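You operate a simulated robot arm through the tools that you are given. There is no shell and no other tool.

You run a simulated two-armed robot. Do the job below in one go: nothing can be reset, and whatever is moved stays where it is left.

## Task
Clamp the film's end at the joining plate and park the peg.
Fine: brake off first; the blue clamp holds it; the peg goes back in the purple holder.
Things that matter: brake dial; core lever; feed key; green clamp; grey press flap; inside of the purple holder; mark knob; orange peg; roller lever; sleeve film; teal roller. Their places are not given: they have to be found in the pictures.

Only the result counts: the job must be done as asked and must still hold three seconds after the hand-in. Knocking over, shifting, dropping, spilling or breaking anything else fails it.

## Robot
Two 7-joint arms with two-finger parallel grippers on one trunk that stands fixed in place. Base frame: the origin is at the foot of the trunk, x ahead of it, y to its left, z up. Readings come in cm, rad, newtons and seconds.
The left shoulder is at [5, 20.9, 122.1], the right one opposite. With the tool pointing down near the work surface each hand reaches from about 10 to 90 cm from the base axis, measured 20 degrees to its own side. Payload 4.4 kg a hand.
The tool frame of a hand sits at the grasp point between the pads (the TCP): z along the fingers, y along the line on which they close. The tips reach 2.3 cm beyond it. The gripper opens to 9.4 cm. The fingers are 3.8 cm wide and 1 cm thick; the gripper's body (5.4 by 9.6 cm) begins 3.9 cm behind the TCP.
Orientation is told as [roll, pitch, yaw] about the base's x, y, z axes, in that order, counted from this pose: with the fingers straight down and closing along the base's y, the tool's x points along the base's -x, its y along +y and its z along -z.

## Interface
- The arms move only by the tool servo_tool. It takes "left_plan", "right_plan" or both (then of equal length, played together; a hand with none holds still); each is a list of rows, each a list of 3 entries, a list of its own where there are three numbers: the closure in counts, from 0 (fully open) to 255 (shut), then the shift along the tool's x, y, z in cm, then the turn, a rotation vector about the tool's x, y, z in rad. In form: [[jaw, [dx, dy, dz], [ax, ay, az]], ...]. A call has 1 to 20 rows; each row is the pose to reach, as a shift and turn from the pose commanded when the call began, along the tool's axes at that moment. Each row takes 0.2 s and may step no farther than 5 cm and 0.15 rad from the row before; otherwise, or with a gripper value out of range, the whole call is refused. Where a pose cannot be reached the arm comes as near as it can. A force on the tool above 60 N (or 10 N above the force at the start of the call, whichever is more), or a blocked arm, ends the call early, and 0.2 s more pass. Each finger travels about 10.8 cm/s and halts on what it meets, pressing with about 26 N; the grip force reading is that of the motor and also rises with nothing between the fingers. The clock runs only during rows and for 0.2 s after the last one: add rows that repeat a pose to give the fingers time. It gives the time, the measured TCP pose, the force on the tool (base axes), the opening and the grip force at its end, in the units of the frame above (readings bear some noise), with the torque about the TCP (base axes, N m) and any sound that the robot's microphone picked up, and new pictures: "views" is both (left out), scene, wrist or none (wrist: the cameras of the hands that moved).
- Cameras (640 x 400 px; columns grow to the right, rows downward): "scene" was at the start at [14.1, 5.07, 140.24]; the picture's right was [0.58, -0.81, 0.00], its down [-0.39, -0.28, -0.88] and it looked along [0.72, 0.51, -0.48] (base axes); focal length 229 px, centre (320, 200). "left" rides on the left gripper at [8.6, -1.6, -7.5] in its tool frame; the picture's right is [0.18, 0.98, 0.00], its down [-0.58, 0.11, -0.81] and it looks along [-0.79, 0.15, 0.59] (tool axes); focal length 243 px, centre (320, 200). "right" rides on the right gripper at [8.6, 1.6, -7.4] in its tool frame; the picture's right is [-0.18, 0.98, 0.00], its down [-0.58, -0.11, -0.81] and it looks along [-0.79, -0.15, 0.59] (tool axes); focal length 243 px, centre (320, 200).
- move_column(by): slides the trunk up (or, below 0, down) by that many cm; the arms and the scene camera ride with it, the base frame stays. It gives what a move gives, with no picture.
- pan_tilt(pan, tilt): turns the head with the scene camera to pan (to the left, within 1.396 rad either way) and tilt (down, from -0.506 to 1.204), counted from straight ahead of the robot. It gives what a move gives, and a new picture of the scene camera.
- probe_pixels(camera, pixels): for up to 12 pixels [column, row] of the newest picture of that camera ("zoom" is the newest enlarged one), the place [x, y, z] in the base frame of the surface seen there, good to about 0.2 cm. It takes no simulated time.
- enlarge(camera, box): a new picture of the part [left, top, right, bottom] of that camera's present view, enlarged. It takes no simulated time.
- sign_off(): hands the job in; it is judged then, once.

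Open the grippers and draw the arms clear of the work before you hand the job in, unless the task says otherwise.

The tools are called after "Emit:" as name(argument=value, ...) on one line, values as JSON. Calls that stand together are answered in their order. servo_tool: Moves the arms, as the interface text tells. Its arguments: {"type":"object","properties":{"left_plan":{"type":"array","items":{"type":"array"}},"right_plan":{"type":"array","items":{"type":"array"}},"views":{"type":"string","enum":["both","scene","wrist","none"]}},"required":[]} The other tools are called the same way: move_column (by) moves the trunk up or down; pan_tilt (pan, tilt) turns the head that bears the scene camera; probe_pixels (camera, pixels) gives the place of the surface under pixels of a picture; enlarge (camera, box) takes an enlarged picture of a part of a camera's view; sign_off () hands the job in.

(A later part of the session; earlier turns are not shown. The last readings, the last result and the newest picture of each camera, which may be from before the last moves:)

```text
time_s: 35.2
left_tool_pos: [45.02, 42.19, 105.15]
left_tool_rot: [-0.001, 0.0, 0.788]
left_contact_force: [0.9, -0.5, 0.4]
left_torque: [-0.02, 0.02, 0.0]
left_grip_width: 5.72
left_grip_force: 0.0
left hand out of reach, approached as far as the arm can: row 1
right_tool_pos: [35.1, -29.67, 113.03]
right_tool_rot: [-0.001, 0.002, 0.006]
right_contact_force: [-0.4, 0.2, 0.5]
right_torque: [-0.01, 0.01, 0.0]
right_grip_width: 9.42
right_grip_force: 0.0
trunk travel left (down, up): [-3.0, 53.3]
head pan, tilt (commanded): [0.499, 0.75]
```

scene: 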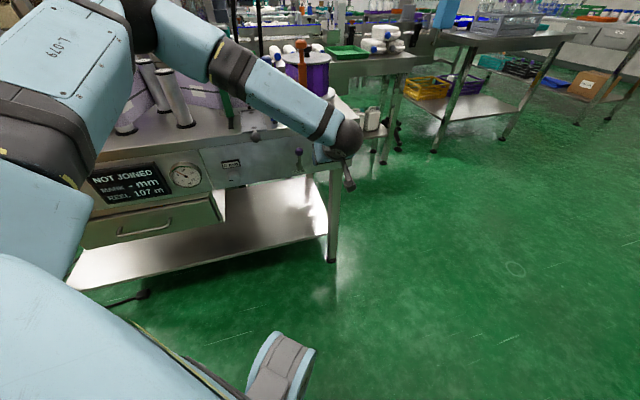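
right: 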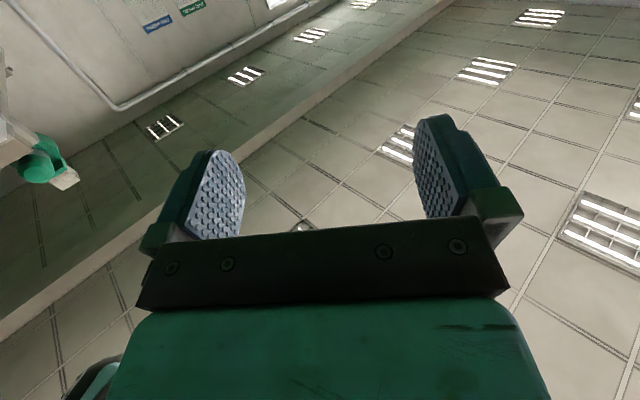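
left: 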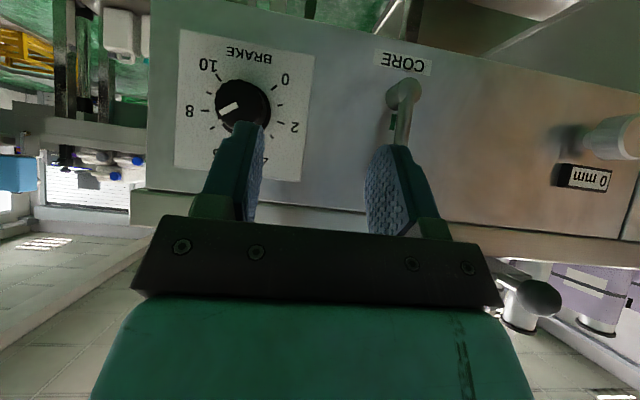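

The left hand is clear at (45,42,105). Now I bring the right hand over, yawing it +45° tool-down, to a point in front of the dial.

Emit:
servo_tool(right_plan=[[100, [-1.8, 3.4, 1.5], [0, 0, -0.056]], [100, [-3.6, 6.8, 3.0], [0, 0, -0.112]], [100, [-5.3, 10.2, 4.5], [0, 0, -0.168]], [100, [-7.1, 13.6, 6.0], [0, 0, -0.224]], [100, [-8.9, 17.0, 7.5], [0, 0, -0.28]], [100, [-10.7, 20.4, 9.0], [0, 0, -0.336]], [100, [-12.5, 23.9, 10.5], [0, 0, -0.393]], [100, [-14.2, 27.3, 12.0], [0, 0, -0.449]], [100, [-16.0, 30.7, 13.5], [0, 0, -0.505]], [100, [-17.8, 34.1, 15.0], [0, 0, -0.561]], [100, [-19.6, 37.5, 16.5], [0, 0, -0.617]], [100, [-21.3, 40.9, 18.0], [0, 0, -0.673]], [100, [-23.1, 44.3, 19.5], [0, 0, -0.729]], [100, [-24.9, 47.7, 21.0], [0, 0, -0.785]], [100, [-24.9, 47.7, 21.0], [0, 0, -0.785]]], views="scene")

```text
time_s: 38.4
left_tool_pos: [45.0, 42.15, 105.36]
left_tool_rot: [-0.002, -0.002, 0.788]
left_contact_force: [-0.6, 0.6, 0.7]
left_torque: [0.03, -0.02, 0.01]
left_grip_width: 5.7
left_grip_force: 0.0
right_tool_pos: [59.42, 18.13, 92.13]
right_tool_rot: [0.0, 0.001, 0.789]
right_contact_force: [0.3, -0.1, 0.6]
right_torque: [0.03, -0.02, -0.02]
right_grip_width: 5.71
right_grip_force: 0.1
trunk travel left (down, up): [-3.0, 53.3]
head pan, tilt (commanded): [0.499, 0.75]
```

scene: 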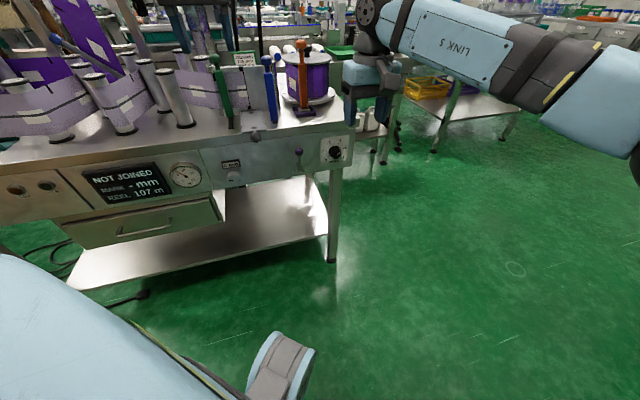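

The right arm reaches here comfortably. I tilt the right hand 40° toward the panel while descending a bit.

Emit:
servo_tool(right_plan=[[100, [-0.53, -0.08, 1.33], [0, -0.117, 0]], [100, [-1.06, -0.17, 2.67], [0, -0.233, 0]], [100, [-1.6, -0.25, 4.0], [0, -0.35, 0]], [100, [-2.12, -0.33, 5.3], [0, -0.467, 0]], [100, [-2.65, -0.42, 6.7], [0, -0.583, 0]], [100, [-3.18, -0.5, 8.0], [0, -0.7, 0]], [100, [-3.18, -0.5, 8.0], [0, -0.7, 0]]], views="wrist")

```text
time_s: 40.0
left_tool_pos: [45.17, 42.02, 105.2]
left_tool_rot: [-0.003, 0.0, 0.789]
left_contact_force: [0.5, -0.2, 0.8]
left_torque: [-0.02, -0.02, 0.0]
left_grip_width: 5.71
left_grip_force: 0.1
right_tool_pos: [62.1, 19.91, 83.95]
right_tool_rot: [0.003, -0.699, 0.788]
right_contact_force: [0.2, -0.4, -0.1]
right_torque: [0.0, 0.01, -0.03]
right_grip_width: 5.74
right_grip_force: 0.1
trunk travel left (down, up): [-3.0, 53.3]
head pan, tilt (commanded): [0.499, 0.75]
```

right: 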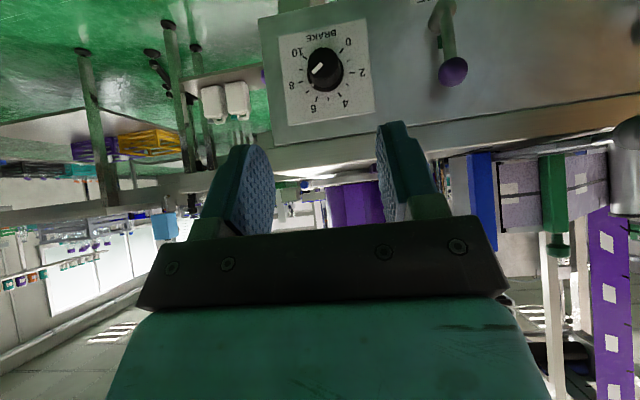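

Tilt works well with the right hand, and its camera sees the dial (323,68). I move nearer in front of the dial while tilting further, to find how level this hand can get here.

Emit:
servo_tool(right_plan=[[100, [0.4, -0.06, 2.0], [0, -0.1, 0]], [100, [0.8, -0.12, 4.1], [0, -0.2, 0]], [100, [1.2, -0.18, 6.1], [0, -0.3, 0]], [100, [1.6, -0.25, 8.2], [0, -0.4, 0]], [100, [2.0, -0.3, 10.2], [0, -0.5, 0]], [100, [2.45, -0.37, 12.25], [0, -0.6, 0]], [100, [2.45, -0.37, 12.25], [0, -0.6, 0]]], views="both")

```text
time_s: 41.6
left_tool_pos: [45.13, 41.91, 105.11]
left_tool_rot: [0.001, -0.001, 0.787]
left_contact_force: [0.5, -0.6, -0.4]
left_torque: [0.0, 0.03, 0.01]
left_grip_width: 5.72
left_grip_force: 0.1
right_tool_pos: [65.86, 23.74, 73.05]
right_tool_rot: [0.082, -1.219, 0.772]
right_contact_force: [0.3, -0.9, -0.4]
right_torque: [0.02, -0.02, 0.03]
right_grip_width: 5.74
right_grip_force: 0.0
right hand out of reach, approached as far as the arm can: row 6, 7
trunk travel left (down, up): [-3.0, 53.3]
head pan, tilt (commanded): [0.499, 0.75]
```

scene: 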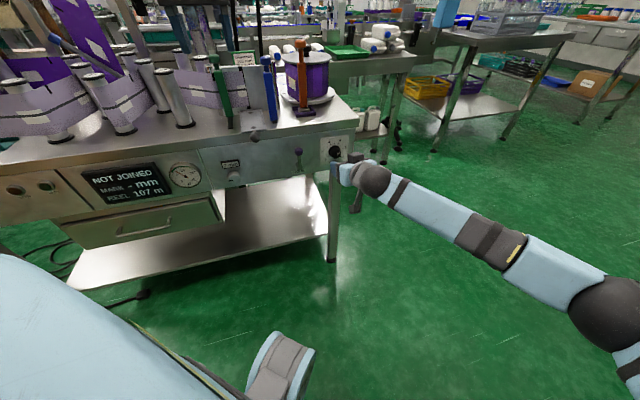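
right: 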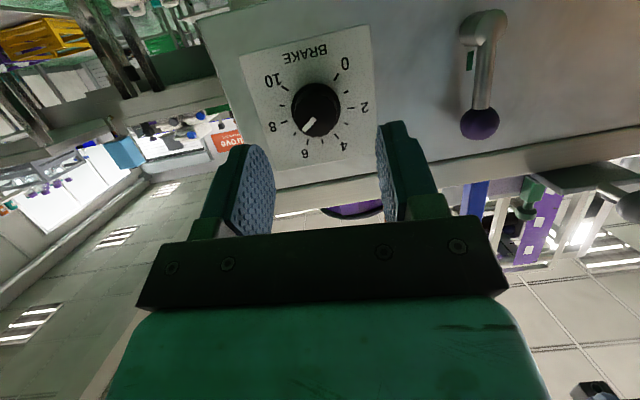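

The right hand sits at tilt 70° about 6 cm in front of the dial, whose pointer reads about 7. I probe the dial's ticks and knob from this closer camera to fix its centre.

Emit:
enlarge(camera="right", box=[230, 20, 390, 180])

```text
2.50 times, centred on (310, 100) of right
```

zoom: 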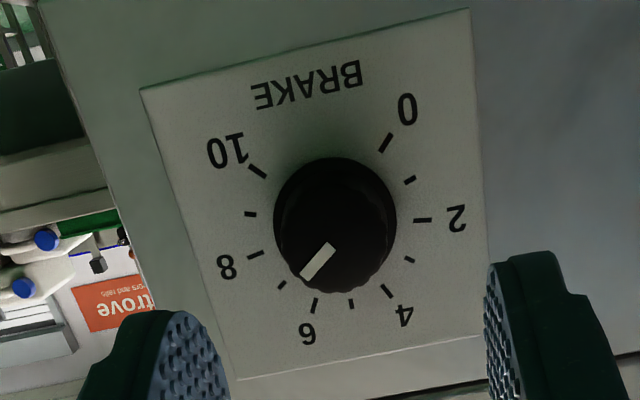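

The pointer now reads 7 exactly by the ticks. I probe ticks and the knob face in this zoom.

Emit:
probe_pixels(camera="zoom", pixels=[[385, 142], [257, 172], [422, 220], [255, 254], [387, 290], [315, 305], [351, 303], [318, 262], [335, 230], [300, 230], [335, 180], [375, 240]])

```text
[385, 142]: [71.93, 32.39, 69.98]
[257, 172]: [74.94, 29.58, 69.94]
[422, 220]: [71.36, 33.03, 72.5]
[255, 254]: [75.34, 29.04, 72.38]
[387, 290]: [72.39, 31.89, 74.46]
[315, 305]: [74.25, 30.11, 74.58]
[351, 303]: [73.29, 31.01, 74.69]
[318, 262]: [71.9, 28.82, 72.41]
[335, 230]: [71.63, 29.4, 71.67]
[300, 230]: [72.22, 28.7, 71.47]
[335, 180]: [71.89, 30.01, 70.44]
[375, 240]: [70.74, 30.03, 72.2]
```

Dial centre is u≈29.95, z≈72.0 (scale ±135°, pointer at 7, so about 189° anticlockwise to 0). I align the right hand exactly (tilt 60°, square to the panel) about 4 cm short of the grasp.

Emit:
servo_tool(right_plan=[[100, [0.03, -0.12, 0.94], [0.023, 0.057, 0]], [100, [0.05, -0.24, 1.88], [0.046, 0.113, 0]], [100, [0.08, -0.37, 2.82], [0.069, 0.17, 0.001]], [100, [0.08, -0.37, 2.82], [0.069, 0.17, 0.001]]], views="none")

```text
time_s: 42.6
left_tool_pos: [45.07, 42.08, 105.28]
left_tool_rot: [-0.001, 0.001, 0.789]
left_contact_force: [0.3, 0.0, -0.3]
left_torque: [0.02, -0.01, -0.03]
left_grip_width: 5.71
left_grip_force: 0.0
right_tool_pos: [67.67, 25.34, 71.88]
right_tool_rot: [-0.006, -1.048, 0.794]
right_contact_force: [0.7, -0.2, -0.5]
right_torque: [0.0, -0.03, -0.06]
right_grip_width: 5.7
right_grip_force: 0.1
trunk travel left (down, up): [-3.0, 53.3]
head pan, tilt (commanded): [0.499, 0.75]
```

Aligned at u≈29.93, v≈65.8, z≈71.9. I test swinging the hand +0.75 rad about the dial axis (start angle of the first turn).

Emit:
servo_tool(right_plan=[[100, [0, 0, 0], [-0.062, 0, 0.108]], [100, [0, 0, 0], [-0.125, 0, 0.217]], [100, [0, 0, 0], [-0.187, 0, 0.325]], [100, [0, 0, 0], [-0.249, 0, 0.433]], [100, [0, 0, 0], [-0.311, 0, 0.542]], [100, [0, 0, 0], [-0.374, 0, 0.65]], [100, [0, 0, 0], [-0.374, 0, 0.65]]], views="wrist")

```text
time_s: 44.2
left_tool_pos: [45.2, 42.04, 105.2]
left_tool_rot: [-0.002, -0.001, 0.789]
left_contact_force: [-0.1, -1.3, -1.3]
left_torque: [0.0, -0.02, -0.02]
left_grip_width: 5.73
left_grip_force: 0.1
right_tool_pos: [67.69, 25.32, 71.86]
right_tool_rot: [1.077, -0.688, -0.083]
right_contact_force: [0.5, 0.6, -0.2]
right_torque: [0.0, -0.01, -0.01]
right_grip_width: 5.74
right_grip_force: 0.1
trunk travel left (down, up): [-3.0, 53.3]
head pan, tilt (commanded): [0.499, 0.75]
```

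right: 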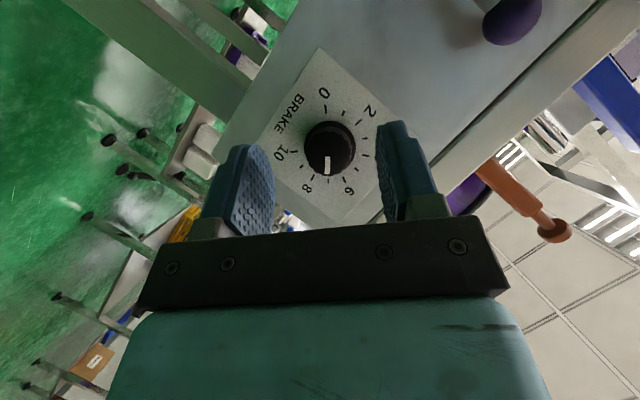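

+0.75 rad is reachable. I try further, to about +1.3 rad, to get a longer turning range.

Emit:
servo_tool(right_plan=[[100, [0, 0, 0], [-0.07, 0, 0.121]], [100, [0, 0, 0], [-0.139, 0, 0.243]], [100, [0, 0, 0], [-0.209, 0, 0.364]], [100, [0, 0, 0], [-0.279, 0, 0.486]], [100, [0, 0, 0], [-0.279, 0, 0.486]]], views="none")

```text
time_s: 45.4
left_tool_pos: [45.14, 42.17, 105.33]
left_tool_rot: [-0.002, 0.001, 0.789]
left_contact_force: [-0.2, -0.2, -0.4]
left_torque: [-0.01, 0.01, 0.0]
left_grip_width: 5.73
left_grip_force: 0.1
right_tool_pos: [67.73, 25.32, 71.93]
right_tool_rot: [1.439, -0.226, -0.245]
right_contact_force: [0.0, 0.3, -0.5]
right_torque: [-0.01, -0.01, -0.01]
right_grip_width: 5.71
right_grip_force: 0.1
trunk travel left (down, up): [-3.0, 53.3]
head pan, tilt (commanded): [0.499, 0.75]
```

φ=+1.31 is reached. I now advance 4.5 cm along the dial axis and close the fingers on the knob.

Emit:
servo_tool(right_plan=[[100, [-0.75, 0, 1.3], [0, 0, 0]], [100, [-1.5, 0, 2.6], [0, 0, 0]], [100, [-2.24, 0, 3.9], [0, 0, 0]], [100, [-2.24, 0, 3.9], [0, 0, 0]]], views="both")

```text
time_s: 46.4
left_tool_pos: [44.97, 42.08, 105.16]
left_tool_rot: [-0.001, -0.001, 0.787]
left_contact_force: [0.7, 0.1, -1.0]
left_torque: [0.03, -0.01, -0.02]
left_grip_width: 5.72
left_grip_force: 0.0
right_tool_pos: [70.88, 28.47, 71.85]
right_tool_rot: [1.436, -0.226, -0.246]
right_contact_force: [-0.5, -1.0, 0.5]
right_torque: [0.01, 0.02, 0.01]
right_grip_width: 5.73
right_grip_force: 0.0
trunk travel left (down, up): [-3.0, 53.3]
head pan, tilt (commanded): [0.499, 0.75]
```

scene: 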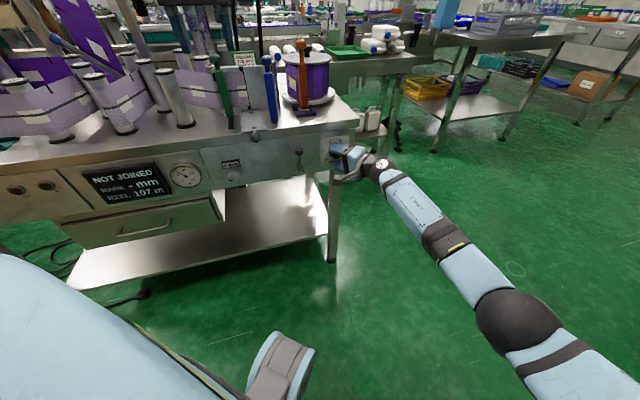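
right: 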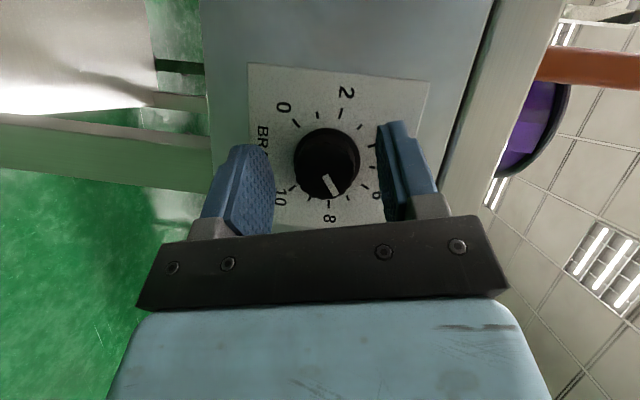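

The knob sits centred between the fingers without contact. I close the gripper on it.

Emit:
servo_tool(right_plan=[[160, [0, 0, 0], [0, 0, 0]], [200, [0, 0, 0], [0, 0, 0]], [255, [0, 0, 0], [0, 0, 0]], [255, [0, 0, 0], [0, 0, 0]]], views="wrist")

```text
time_s: 47.4
left_tool_pos: [45.15, 42.09, 105.19]
left_tool_rot: [-0.003, -0.003, 0.79]
left_contact_force: [0.1, -0.1, 0.0]
left_torque: [0.0, 0.01, -0.03]
left_grip_width: 5.74
left_grip_force: 0.0
right_tool_pos: [70.92, 28.46, 71.96]
right_tool_rot: [1.438, -0.226, -0.247]
right_contact_force: [2.7, 4.8, 5.7]
right_torque: [-0.23, 0.22, 0.24]
right_grip_width: 3.34
right_grip_force: 44.9
trunk travel left (down, up): [-3.0, 53.3]
head pan, tilt (commanded): [0.499, 0.75]
```

right: 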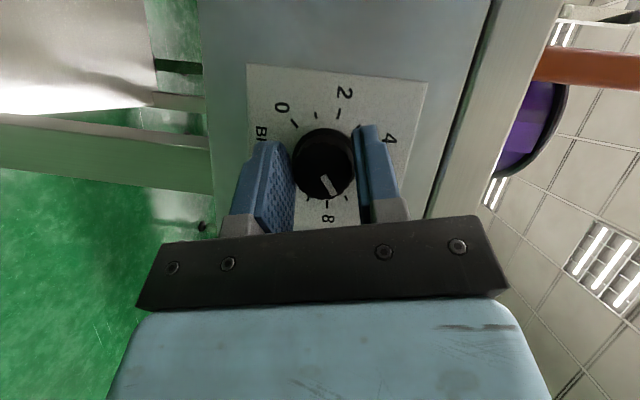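

Gripped at 3.34 cm. I turn the hand anticlockwise about the dial axis by about 0.78 rad and check that the pointer follows.

Emit:
servo_tool(right_plan=[[255, [0, 0, 0], [0.065, 0, -0.113]], [255, [0, 0, 0], [0.13, 0, -0.225]], [255, [0, 0, 0], [0.194, 0, -0.338]], [255, [0, 0, 0], [0.259, 0, -0.451]], [255, [0, 0, 0], [0.324, 0, -0.564]], [255, [0, 0, 0], [0.388, 0, -0.676]]], views="wrist")

```text
time_s: 48.8
left_tool_pos: [45.02, 42.17, 105.26]
left_tool_rot: [-0.002, -0.002, 0.789]
left_contact_force: [0.4, 0.0, 0.4]
left_torque: [0.0, 0.01, -0.03]
left_grip_width: 5.75
left_grip_force: 0.0
right_tool_pos: [70.91, 28.37, 71.98]
right_tool_rot: [0.864, -0.847, 0.069]
right_contact_force: [13.2, 9.2, 13.8]
right_torque: [-0.33, 0.29, -0.12]
right_grip_width: 3.35
right_grip_force: 45.1
trunk travel left (down, up): [-3.0, 53.3]
head pan, tilt (commanded): [0.499, 0.75]
```

right: 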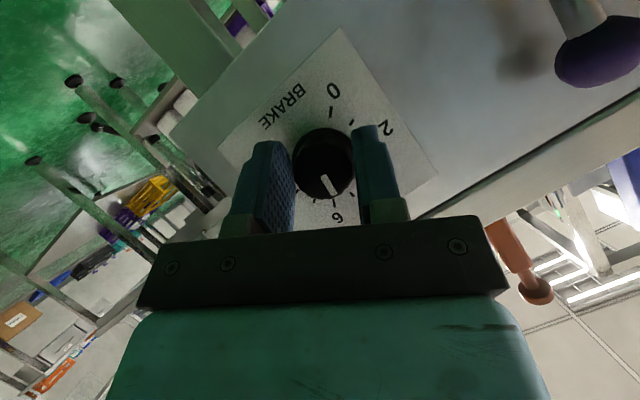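

The hand turned with modest force. I enlarge to read the pointer against the scale.

Emit:
enlarge(camera="right", box=[240, 60, 440, 230])

```text
2.35 times, centred on (340, 145) of right
```

zoom: 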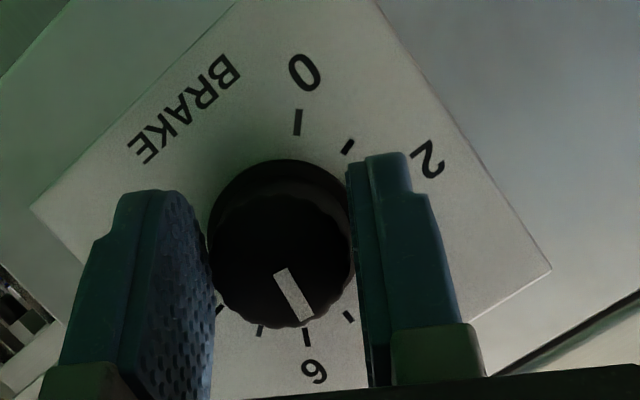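

The pointer moved to about 5.4, so the knob follows. I continue turning another 0.92 rad.

Emit:
servo_tool(right_plan=[[255, [0, 0, 0], [0.065, 0, -0.113]], [255, [0, 0, 0], [0.13, 0, -0.225]], [255, [0, 0, 0], [0.194, 0, -0.338]], [255, [0, 0, 0], [0.259, 0, -0.451]], [255, [0, 0, 0], [0.324, 0, -0.564]], [255, [0, 0, 0], [0.388, 0, -0.676]], [255, [0, 0, 0], [0.453, 0, -0.789]]], views="wrist")

```text
time_s: 50.4
left_tool_pos: [45.13, 42.11, 105.2]
left_tool_rot: [-0.001, 0.0, 0.789]
left_contact_force: [-0.5, 0.8, -0.1]
left_torque: [-0.02, 0.0, -0.01]
left_grip_width: 5.7
left_grip_force: 0.2
right_tool_pos: [70.82, 28.54, 72.19]
right_tool_rot: [-0.683, -0.936, 1.368]
right_contact_force: [13.3, 8.3, 15.9]
right_torque: [-0.17, 0.16, -0.7]
right_grip_width: 3.34
right_grip_force: 45.2
trunk travel left (down, up): [-3.0, 53.3]
head pan, tilt (commanded): [0.499, 0.75]
```

right: 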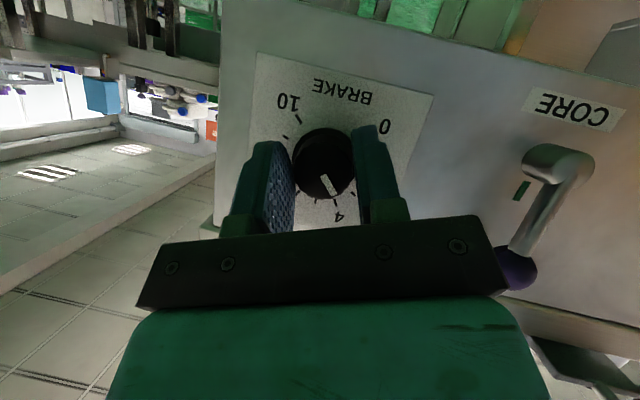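

The pointer is now near 3.6. I open the fingers around the knob, swing back about the dial axis to the start angle in place, and look again.

Emit:
servo_tool(right_plan=[[100, [0, 0, 0], [0, 0, 0]], [100, [0, 0, 0], [0, 0, 0]], [100, [0, 0, 0], [-0.065, 0, 0.113]], [100, [0, 0, 0], [-0.13, 0, 0.225]], [100, [0, 0, 0], [-0.194, 0, 0.338]], [100, [0, 0, 0], [-0.259, 0, 0.451]], [100, [0, 0, 0], [-0.324, 0, 0.564]], [100, [0, 0, 0], [-0.388, 0, 0.676]], [100, [0, 0, 0], [-0.453, 0, 0.789]], [100, [0, 0, 0], [-0.518, 0, 0.902]], [100, [0, 0, 0], [-0.583, 0, 1.014]], [100, [0, 0, 0], [-0.647, 0, 1.127]], [100, [0, 0, 0], [-0.712, 0, 1.24]], [100, [0, 0, 0], [-0.777, 0, 1.352]], [100, [0, 0, 0], [-0.842, 0, 1.465]], [100, [0, 0, 0], [-0.842, 0, 1.465]]], views="wrist")

```text
time_s: 53.8
left_tool_pos: [45.1, 42.09, 105.24]
left_tool_rot: [-0.001, -0.001, 0.789]
left_contact_force: [-0.5, 0.6, -0.1]
left_torque: [0.01, 0.01, -0.01]
left_grip_width: 5.71
left_grip_force: 0.1
right_tool_pos: [70.83, 28.4, 71.86]
right_tool_rot: [1.438, -0.225, -0.244]
right_contact_force: [0.2, 0.1, -0.1]
right_torque: [0.0, -0.05, 0.0]
right_grip_width: 5.73
right_grip_force: 0.1
trunk travel left (down, up): [-3.0, 53.3]
head pan, tilt (commanded): [0.499, 0.75]
```

right: 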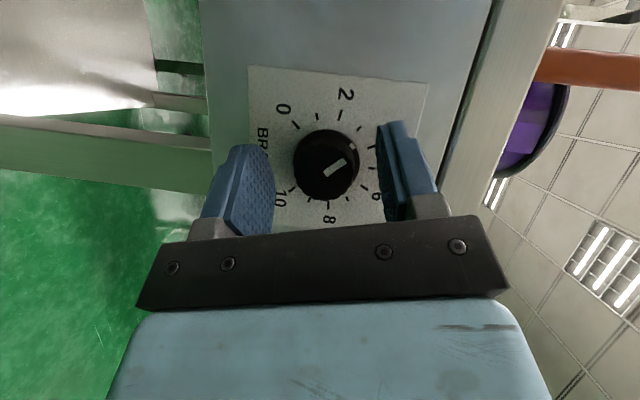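

The pointer now reads about 3.5 and the hand is back at φ=+1.31. I grip and turn anticlockwise again by about 1.56 rad.

Emit:
servo_tool(right_plan=[[255, [0, 0, 0], [0, 0, 0]], [255, [0, 0, 0], [0, 0, 0]], [255, [0, 0, 0], [0, 0, 0]], [255, [0, 0, 0], [0.065, 0, -0.113]], [255, [0, 0, 0], [0.13, 0, -0.225]], [255, [0, 0, 0], [0.194, 0, -0.338]], [255, [0, 0, 0], [0.259, 0, -0.451]], [255, [0, 0, 0], [0.324, 0, -0.564]], [255, [0, 0, 0], [0.388, 0, -0.676]], [255, [0, 0, 0], [0.453, 0, -0.789]], [255, [0, 0, 0], [0.518, 0, -0.902]], [255, [0, 0, 0], [0.583, 0, -1.014]], [255, [0, 0, 0], [0.647, 0, -1.127]], [255, [0, 0, 0], [0.712, 0, -1.24]], [255, [0, 0, 0], [0.777, 0, -1.352]]], views="wrist")

Emit:
enlarge(camera="right", box=[240, 40, 440, 230])

```text
time_s: 57.0
left_tool_pos: [45.11, 41.94, 105.28]
left_tool_rot: [-0.001, -0.001, 0.788]
left_contact_force: [1.0, 0.2, -1.1]
left_torque: [0.03, 0.0, -0.02]
left_grip_width: 5.71
left_grip_force: 0.1
right_tool_pos: [70.75, 28.34, 71.93]
right_tool_rot: [-0.477, -0.998, 1.197]
right_contact_force: [-1.9, -6.9, 2.7]
right_torque: [-0.12, 0.1, -0.05]
right_grip_width: 3.3
right_grip_force: 44.9
trunk travel left (down, up): [-3.0, 53.3]
head pan, tilt (commanded): [0.499, 0.75]
```

right: 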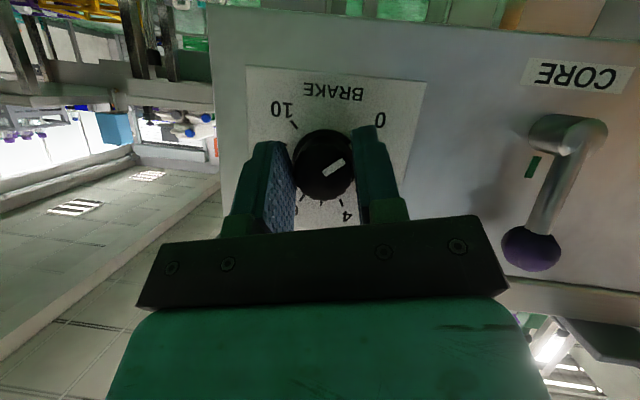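

```text
2.11 times, centred on (340, 135) of right
```

zoom: 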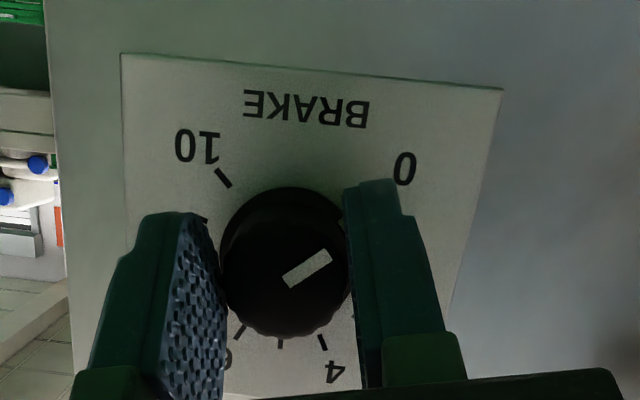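

The pointer seems about 20° short of 0. I turn another 0.36 rad in the same grip.

Emit:
servo_tool(right_plan=[[255, [0, 0, 0], [0.06, 0, -0.104]], [255, [0, 0, 0], [0.12, 0, -0.208]], [255, [0, 0, 0], [0.18, 0, -0.312]], [255, [0, 0, 0], [0.18, 0, -0.312]]], views="wrist")

Emit:
enlarge(camera="right", box=[240, 40, 440, 230])

```text
time_s: 58.0
left_tool_pos: [45.03, 42.06, 105.1]
left_tool_rot: [-0.001, -0.001, 0.789]
left_contact_force: [1.2, 0.5, 0.1]
left_torque: [0.02, 0.0, -0.02]
left_grip_width: 5.71
left_grip_force: 0.0
right_tool_pos: [70.98, 28.43, 71.9]
right_tool_rot: [-0.954, -0.788, 1.574]
right_contact_force: [3.8, -4.1, 0.1]
right_torque: [0.56, 0.21, -0.43]
right_grip_width: 3.39
right_grip_force: 45.8
trunk travel left (down, up): [-3.0, 53.3]
head pan, tilt (commanded): [0.499, 0.75]
```

right: 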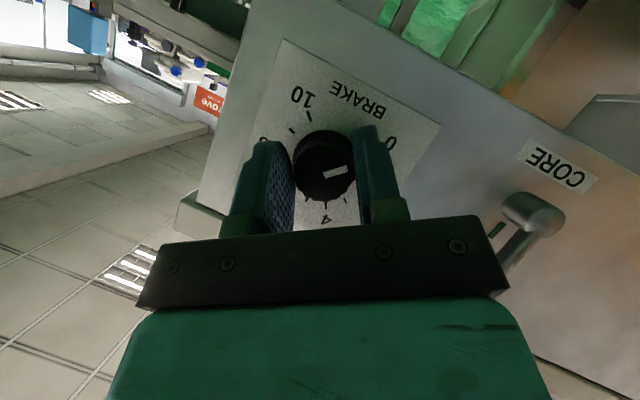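

```text
2.11 times, centred on (340, 135) of right
```

zoom: 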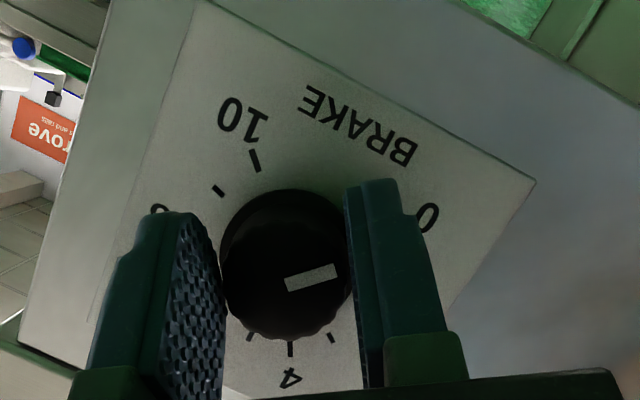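

The pointer is now almost at 0 and the torque rose (0.56 N m), suggesting the end stop. I open the fingers and look at the dial.

Emit:
servo_tool(right_plan=[[100, [0, 0, 0], [0, 0, 0]], [100, [0, 0, 0], [0, 0, 0]], [100, [1.5, 0, -2.6], [0, 0, 0]], [100, [2.5, 0, -4.3], [0, 0, 0]], [100, [2.5, 0, -4.3], [0, 0, 0]]], views="wrist")

Emit:
enlarge(camera="right", box=[240, 20, 440, 200])

Emit:
enlarge(camera="scene", box=[290, 120, 360, 170])

```text
time_s: 59.2
left_tool_pos: [45.08, 42.11, 105.27]
left_tool_rot: [0.0, 0.0, 0.79]
left_contact_force: [0.2, -0.1, 0.0]
left_torque: [0.01, 0.03, 0.02]
left_grip_width: 5.71
left_grip_force: 0.1
right_tool_pos: [67.34, 24.85, 71.82]
right_tool_rot: [-0.952, -0.791, 1.572]
right_contact_force: [-0.4, -0.4, -0.3]
right_torque: [-0.02, 0.03, 0.01]
right_grip_width: 5.74
right_grip_force: 0.1
trunk travel left (down, up): [-3.0, 53.3]
head pan, tilt (commanded): [0.499, 0.75]
```

right: 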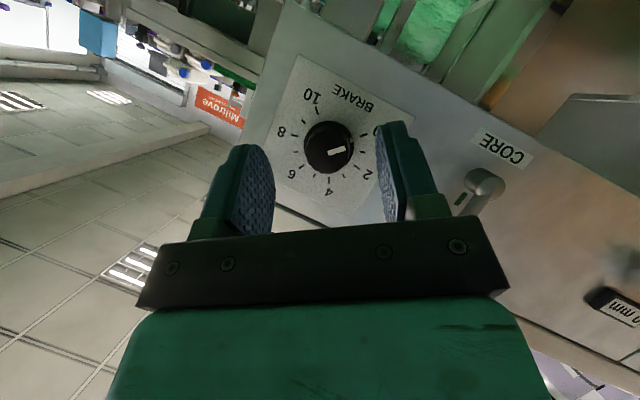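

```text
2.22 times, centred on (340, 110) of right
```

zoom: 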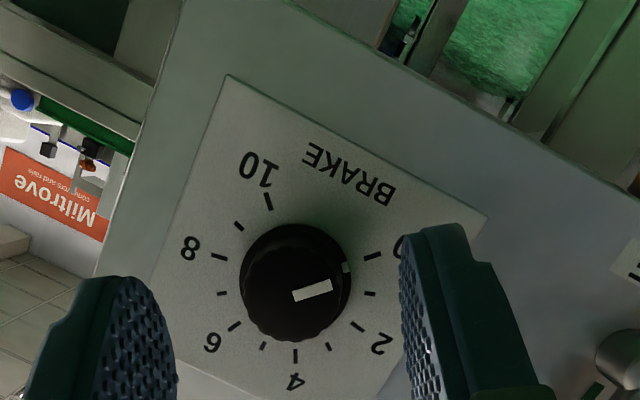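

```text
8.00 times, centred on (325, 145) of scene
```

zoom: 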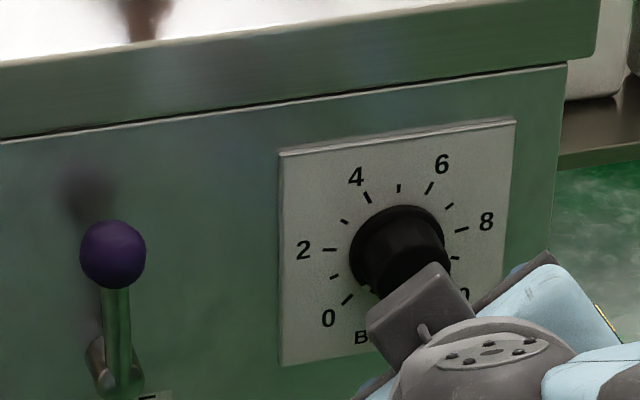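

The pointer looks aligned with the 0 tick. I probe the pointer's two ends and the 0 tick to get the angle accurately.

Emit:
enlarge(camera="right", box=[290, 100, 400, 190])

```text
4.44 times, centred on (345, 145) of right
```

zoom: 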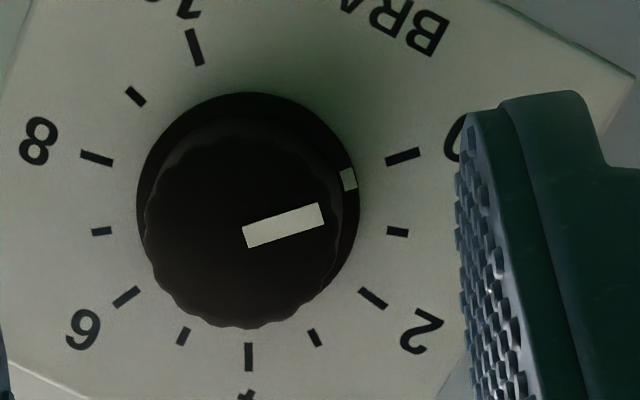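

Emit:
probe_pixels(camera="zoom", pixels=[[248, 236], [317, 214], [403, 156], [397, 232], [373, 298], [195, 47], [348, 180], [97, 158], [249, 357], [240, 225], [126, 297], [136, 96]])

```text
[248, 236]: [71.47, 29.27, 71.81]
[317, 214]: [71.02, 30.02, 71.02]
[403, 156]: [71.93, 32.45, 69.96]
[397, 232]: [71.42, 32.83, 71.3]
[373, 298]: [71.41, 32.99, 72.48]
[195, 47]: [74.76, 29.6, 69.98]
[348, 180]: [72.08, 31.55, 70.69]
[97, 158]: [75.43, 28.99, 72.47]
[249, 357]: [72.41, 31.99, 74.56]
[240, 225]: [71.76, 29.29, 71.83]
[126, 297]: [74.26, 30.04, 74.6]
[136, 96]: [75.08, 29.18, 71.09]
```

The probes put the pointer at about −134°, i.e. brake at 0. Now I check the peg, film and display again in the scene camera.

Emit:
enlarge(camera="scene", box=[250, 30, 350, 130])

Emit:
enlarge(camera="scene", box=[60, 150, 240, 220])

```text
4.00 times, centred on (300, 80) of scene
```

zoom: 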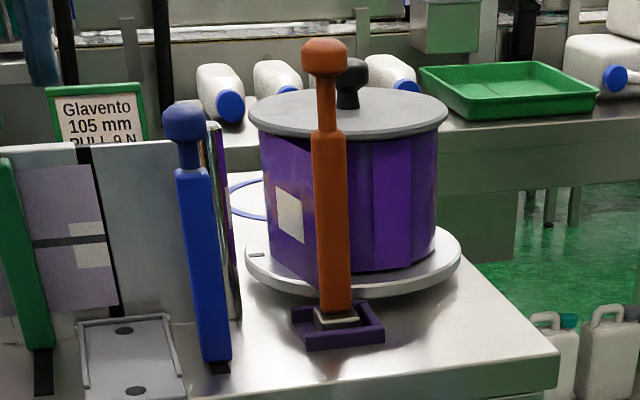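

```text
3.56 times, centred on (150, 185) of scene
```

zoom: 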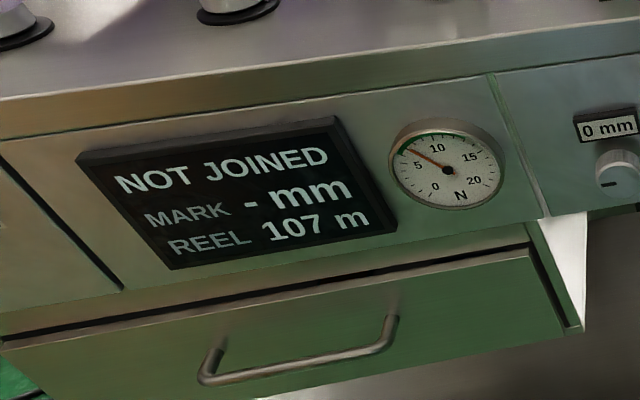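

The brake is off; tension gauge and display are unchanged. I retract the right hand from the dial (back along its axis, then up and right).

Emit:
servo_tool(right_plan=[[100, [2.0, 0, -3.46], [0, 0, 0]], [100, [4.0, 0, -6.9], [-0.065, 0, 0.113]], [100, [6.0, 0, -10.4], [-0.13, 0, 0.225]], [100, [6.0, 0, -10.4], [-0.194, 0, 0.338]], [100, [6.0, 0, -10.4], [-0.259, 0, 0.451]], [100, [6.0, 0, -10.4], [-0.324, 0, 0.564]], [100, [6.0, 0, -10.4], [-0.37, 0, 0.645]]], views="none")

Emit:
move_column(by=12)

```text
time_s: 60.8
left_tool_pos: [45.06, 42.02, 105.16]
left_tool_rot: [-0.002, -0.001, 0.788]
left_contact_force: [0.5, 0.0, -0.3]
left_torque: [-0.01, -0.02, 0.01]
left_grip_width: 5.69
left_grip_force: 0.1
right_tool_pos: [59.03, 16.45, 71.97]
right_tool_rot: [0.266, -1.034, 0.557]
right_contact_force: [-0.1, 0.2, 0.2]
right_torque: [-0.01, 0.02, 0.03]
right_grip_width: 5.71
right_grip_force: 0.1
trunk travel left (down, up): [-3.0, 53.3]
head pan, tilt (commanded): [0.499, 0.75]
```

```text
time_s: 62.3
left_tool_pos: [44.96, 42.11, 117.14]
left_tool_rot: [-0.002, -0.001, 0.79]
left_contact_force: [-0.4, 0.2, -0.3]
left_torque: [0.02, 0.01, -0.01]
left_grip_width: 5.75
left_grip_force: 0.0
right_tool_pos: [58.9, 16.41, 83.89]
right_tool_rot: [0.262, -1.034, 0.559]
right_contact_force: [1.6, -0.8, -0.2]
right_torque: [0.01, -0.05, 0.01]
right_grip_width: 5.73
right_grip_force: 0.1
trunk travel left (down, up): [-15.0, 41.3]
head pan, tilt (commanded): [0.499, 0.75]
```

Trunk is up by 12. I now move the left hand over to look at the peg from the bench's left side with its wrist camera (fingers stay above everything).

Emit:
servo_tool(left_plan=[[100, [-1.6, -0.4, 0.7], [0, 0, 0.139]], [100, [-3.3, -0.8, 1.4], [0, 0, 0.278]], [100, [-4.9, -1.2, 2.1], [0, 0, 0.417]], [100, [-6.6, -1.6, 2.8], [0, 0, 0.556]], [100, [-8.2, -2.0, 3.5], [0, 0, 0.695]], [100, [-9.8, -2.4, 4.2], [0, 0, 0.834]], [100, [-11.5, -2.8, 4.9], [0, 0, 0.973]], [100, [-13.1, -3.2, 5.6], [0, 0, 1.112]], [100, [-14.8, -3.6, 6.3], [0, 0, 1.251]], [100, [-16.4, -4.0, 7.0], [0, 0, 1.39]], [100, [-16.4, -4.0, 7.0], [0, 0, 1.39]]], views="both")

```text
time_s: 64.7
left_tool_pos: [59.39, 50.74, 110.22]
left_tool_rot: [0.002, 0.0, -0.602]
left_contact_force: [0.9, 0.1, 0.2]
left_torque: [0.02, 0.0, -0.02]
left_grip_width: 5.73
left_grip_force: 0.0
right_tool_pos: [58.93, 16.5, 84.02]
right_tool_rot: [0.262, -1.035, 0.561]
right_contact_force: [-0.2, 0.7, -0.1]
right_torque: [0.02, 0.01, 0.0]
right_grip_width: 5.76
right_grip_force: 0.2
trunk travel left (down, up): [-15.0, 41.3]
head pan, tilt (commanded): [0.499, 0.75]
```

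scene: 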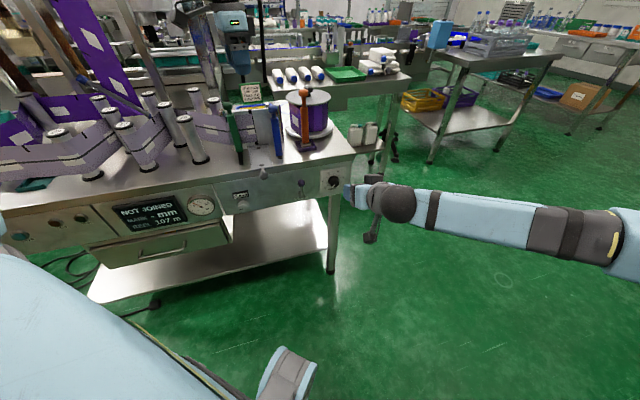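
left: 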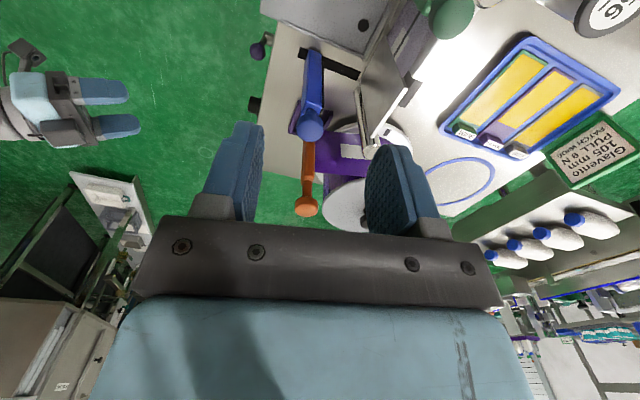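

The left camera now sees the peg and film between its fingers at (310,180). I enlarge that.

Emit:
enlarge(camera="left", box=[270, 40, 430, 230])

Emit:
enlarge(camera="left", box=[285, 100, 375, 220])

```text
2.11 times, centred on (350, 135) of left
```

zoom: 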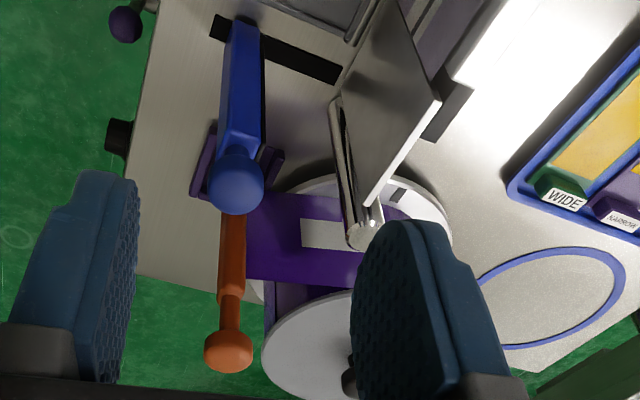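

```text
3.33 times, centred on (330, 160) of left
```

zoom: 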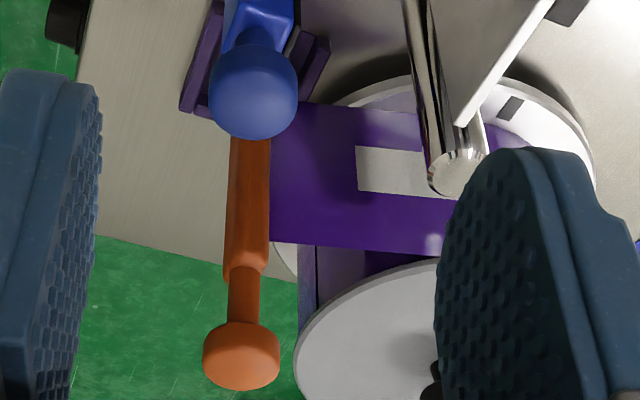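

The film runs from the peg's back side straight toward the reel. I probe the peg's knob and handle plus the blue clamp and plate from this side.

Emit:
probe_pixels(camera="zoom", pixels=[[240, 335], [240, 372], [208, 355], [276, 355], [245, 310], [250, 260], [248, 180], [275, 175], [252, 90], [215, 90], [296, 95], [458, 175]])

```text
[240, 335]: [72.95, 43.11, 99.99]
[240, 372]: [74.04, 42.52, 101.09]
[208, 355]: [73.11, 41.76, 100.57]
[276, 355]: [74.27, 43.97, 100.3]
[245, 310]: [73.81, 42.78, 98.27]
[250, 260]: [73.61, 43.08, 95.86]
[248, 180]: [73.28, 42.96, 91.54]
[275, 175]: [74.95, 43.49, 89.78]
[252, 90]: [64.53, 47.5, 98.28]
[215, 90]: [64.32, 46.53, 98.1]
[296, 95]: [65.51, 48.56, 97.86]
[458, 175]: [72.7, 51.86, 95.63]
```

Peg axis is at about (74.1, 42.4), knob top near z 101.8. I bring the left hand above the peg with yaw +45°, fingers closing along the bench's length.

Emit:
servo_tool(left_plan=[[100, [-1.7, 0.15, 0.2], [0, 0, -0.139]], [100, [-3.4, 0.3, 0.4], [0, 0, -0.278]], [100, [-5.0, 0.45, 0.7], [0, 0, -0.416]], [100, [-6.7, 0.6, 0.9], [0, 0, -0.555]], [100, [-8.4, 0.74, 1.1], [0, 0, -0.694]], [100, [-10.1, 0.9, 1.3], [0, 0, -0.832]], [100, [-11.8, 1.04, 1.5], [0, 0, -0.971]], [100, [-13.4, 1.2, 1.8], [0, 0, -1.11]], [100, [-15.1, 1.33, 2.0], [0, 0, -1.248]], [100, [-16.8, 1.48, 2.2], [0, 0, -1.387]], [100, [-16.8, 1.48, 2.2], [0, 0, -1.387]]], views="both")

```text
time_s: 67.1
left_tool_pos: [74.27, 42.6, 108.1]
left_tool_rot: [-0.003, -0.002, 0.788]
left_contact_force: [-0.3, -0.6, 0.2]
left_torque: [-0.05, 0.0, 0.0]
left_grip_width: 5.74
left_grip_force: 0.0
right_tool_pos: [58.93, 16.4, 84.14]
right_tool_rot: [0.264, -1.034, 0.561]
right_contact_force: [-1.4, 0.8, 0.8]
right_torque: [0.02, -0.02, 0.05]
right_grip_width: 5.71
right_grip_force: 0.1
trunk travel left (down, up): [-15.0, 41.3]
head pan, tilt (commanded): [0.499, 0.75]
```

scene: 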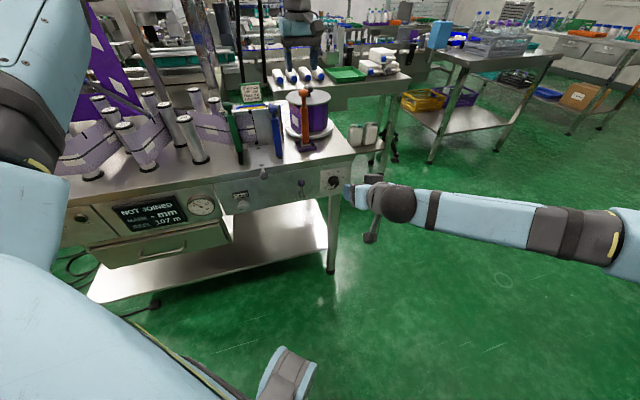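
left: 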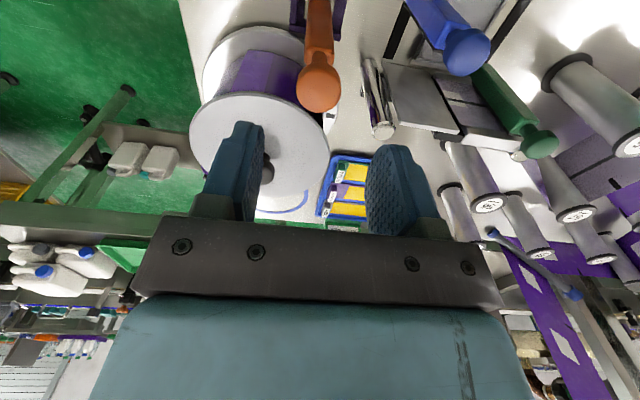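

The left hand is above the peg; its camera shows the knob at (320,85). I probe the knob's edges to centre the grasp.

Emit:
probe_pixels(camera="left", pixels=[[320, 70], [320, 88], [301, 88], [339, 88], [320, 107], [313, 40], [327, 40], [320, 55]])

Emit:
enlarge(camera="left", box=[280, 0, 400, 140])

```text
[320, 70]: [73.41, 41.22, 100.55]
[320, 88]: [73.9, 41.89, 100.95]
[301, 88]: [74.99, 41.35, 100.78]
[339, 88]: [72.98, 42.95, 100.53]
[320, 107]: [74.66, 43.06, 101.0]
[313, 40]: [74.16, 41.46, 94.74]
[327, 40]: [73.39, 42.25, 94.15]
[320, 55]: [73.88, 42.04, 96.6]
```

```text
2.86 times, centred on (340, 70) of left
```

zoom: 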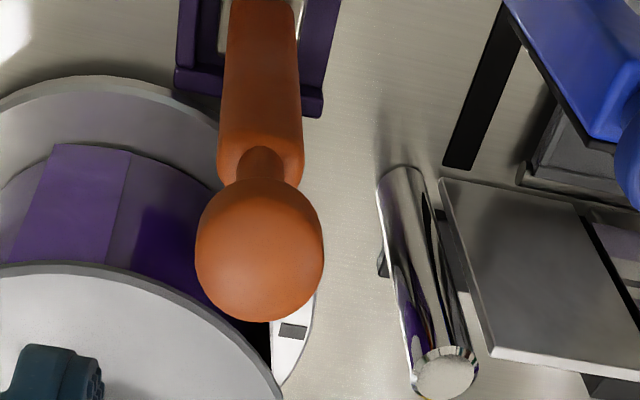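

The knob is about 2.5 cm wide, centred near (74.07,42.25). I lower the hand to z 99.3 around the knob and close.

Emit:
servo_tool(left_plan=[[100, [0.35, -0.1, 2.2], [0, 0, 0]], [100, [0.35, -0.1, 4.4], [0, 0, 0]], [100, [0.35, -0.1, 6.6], [0, 0, 0]], [100, [0.35, -0.1, 8.8], [0, 0, 0]], [160, [0.35, -0.1, 8.8], [0, 0, 0]], [255, [0.35, -0.1, 8.8], [0, 0, 0]], [255, [0.35, -0.1, 8.8], [0, 0, 0]]], views="both")

```text
time_s: 68.7
left_tool_pos: [74.02, 42.14, 99.08]
left_tool_rot: [-0.001, -0.001, 0.787]
left_contact_force: [-0.3, -0.1, -1.0]
left_torque: [-0.03, 0.05, -0.01]
left_grip_width: 2.95
left_grip_force: 25.8
right_tool_pos: [58.98, 16.46, 83.88]
right_tool_rot: [0.263, -1.033, 0.561]
right_contact_force: [0.4, 0.3, -0.5]
right_torque: [0.0, -0.02, 0.0]
right_grip_width: 5.71
right_grip_force: 0.1
trunk travel left (down, up): [-15.0, 41.3]
head pan, tilt (commanded): [0.499, 0.75]
```

scene: 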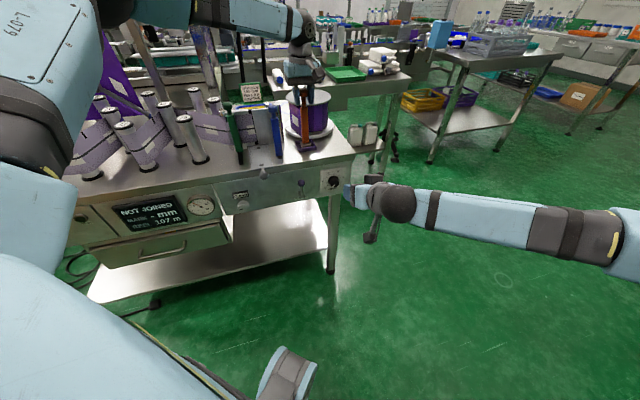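
left: 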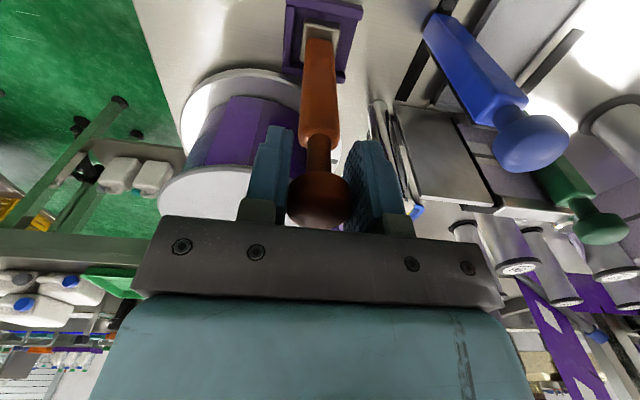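

The knob is held (2.95 cm wide, 25.8 N grip). I lift the peg gently by 1.6 cm and watch the force.

Emit:
servo_tool(left_plan=[[255, [0, 0, -0.4], [0, 0, 0]], [255, [0, 0, -0.8], [0, 0, 0]], [255, [0, 0, -1.2], [0, 0, 0]], [255, [0, 0, -1.6], [0, 0, 0]], [255, [0, 0, -1.6], [0, 0, 0]]], views="both")

Emit:
enlarge(camera="scene", box=[260, 70, 360, 170])

Emit:
enlarge(camera="left", box=[260, 0, 420, 130])

```text
time_s: 69.9
left_tool_pos: [73.97, 42.26, 100.73]
left_tool_rot: [-0.002, 0.0, 0.785]
left_contact_force: [0.0, 0.1, -2.4]
left_torque: [0.0, -0.01, -0.04]
left_grip_width: 2.94
left_grip_force: 26.4
right_tool_pos: [59.01, 16.41, 83.82]
right_tool_rot: [0.262, -1.035, 0.56]
right_contact_force: [-0.1, 0.7, -0.4]
right_torque: [0.0, 0.0, 0.01]
right_grip_width: 5.71
right_grip_force: 0.1
trunk travel left (down, up): [-15.0, 41.3]
head pan, tilt (commanded): [0.499, 0.75]
```

scene: 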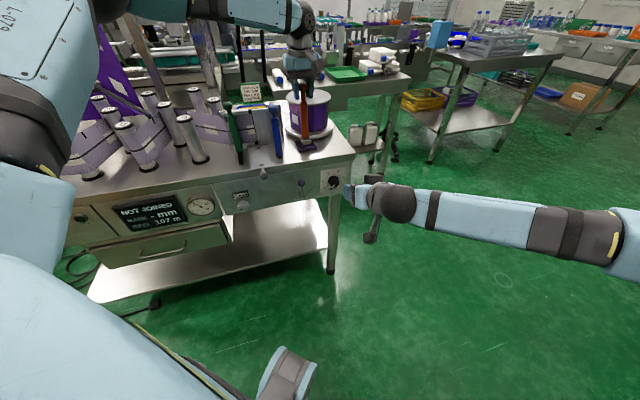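
left: 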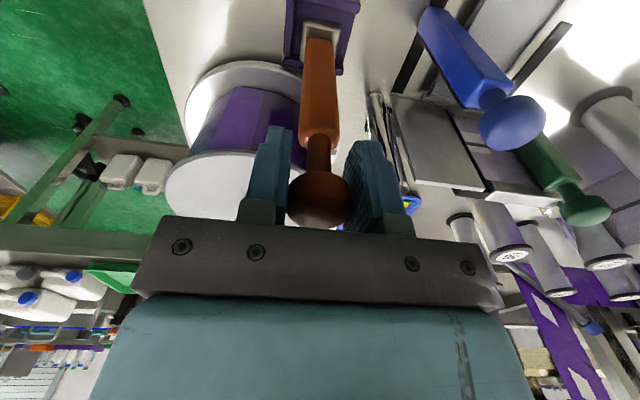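

```text
4.00 times, centred on (310, 120) of scene
```

zoom: 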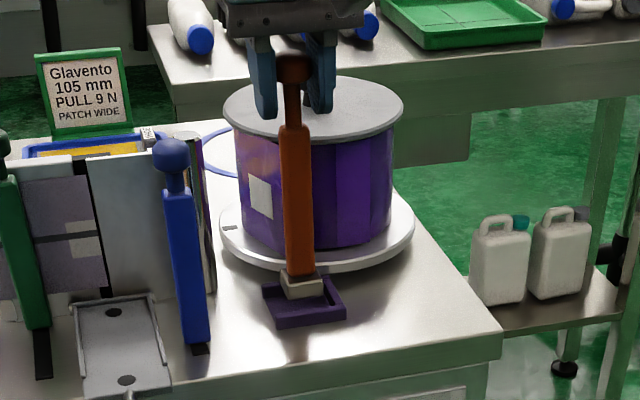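

```text
3.08 times, centred on (340, 65) of left
```

zoom: 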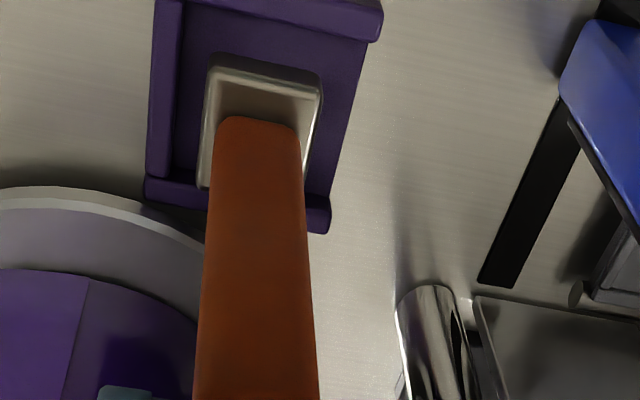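

The peg with its film came up cleanly (about 2 N). Before carrying it I enlarge the joining plate to find the joint gap and the plate's top.

Emit:
enlarge(camera="scene", box=[225, 90, 295, 170])

```text
5.00 times, centred on (260, 130) of scene
```

zoom: 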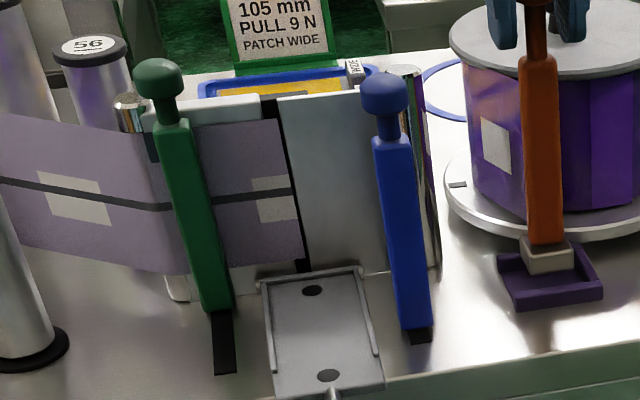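

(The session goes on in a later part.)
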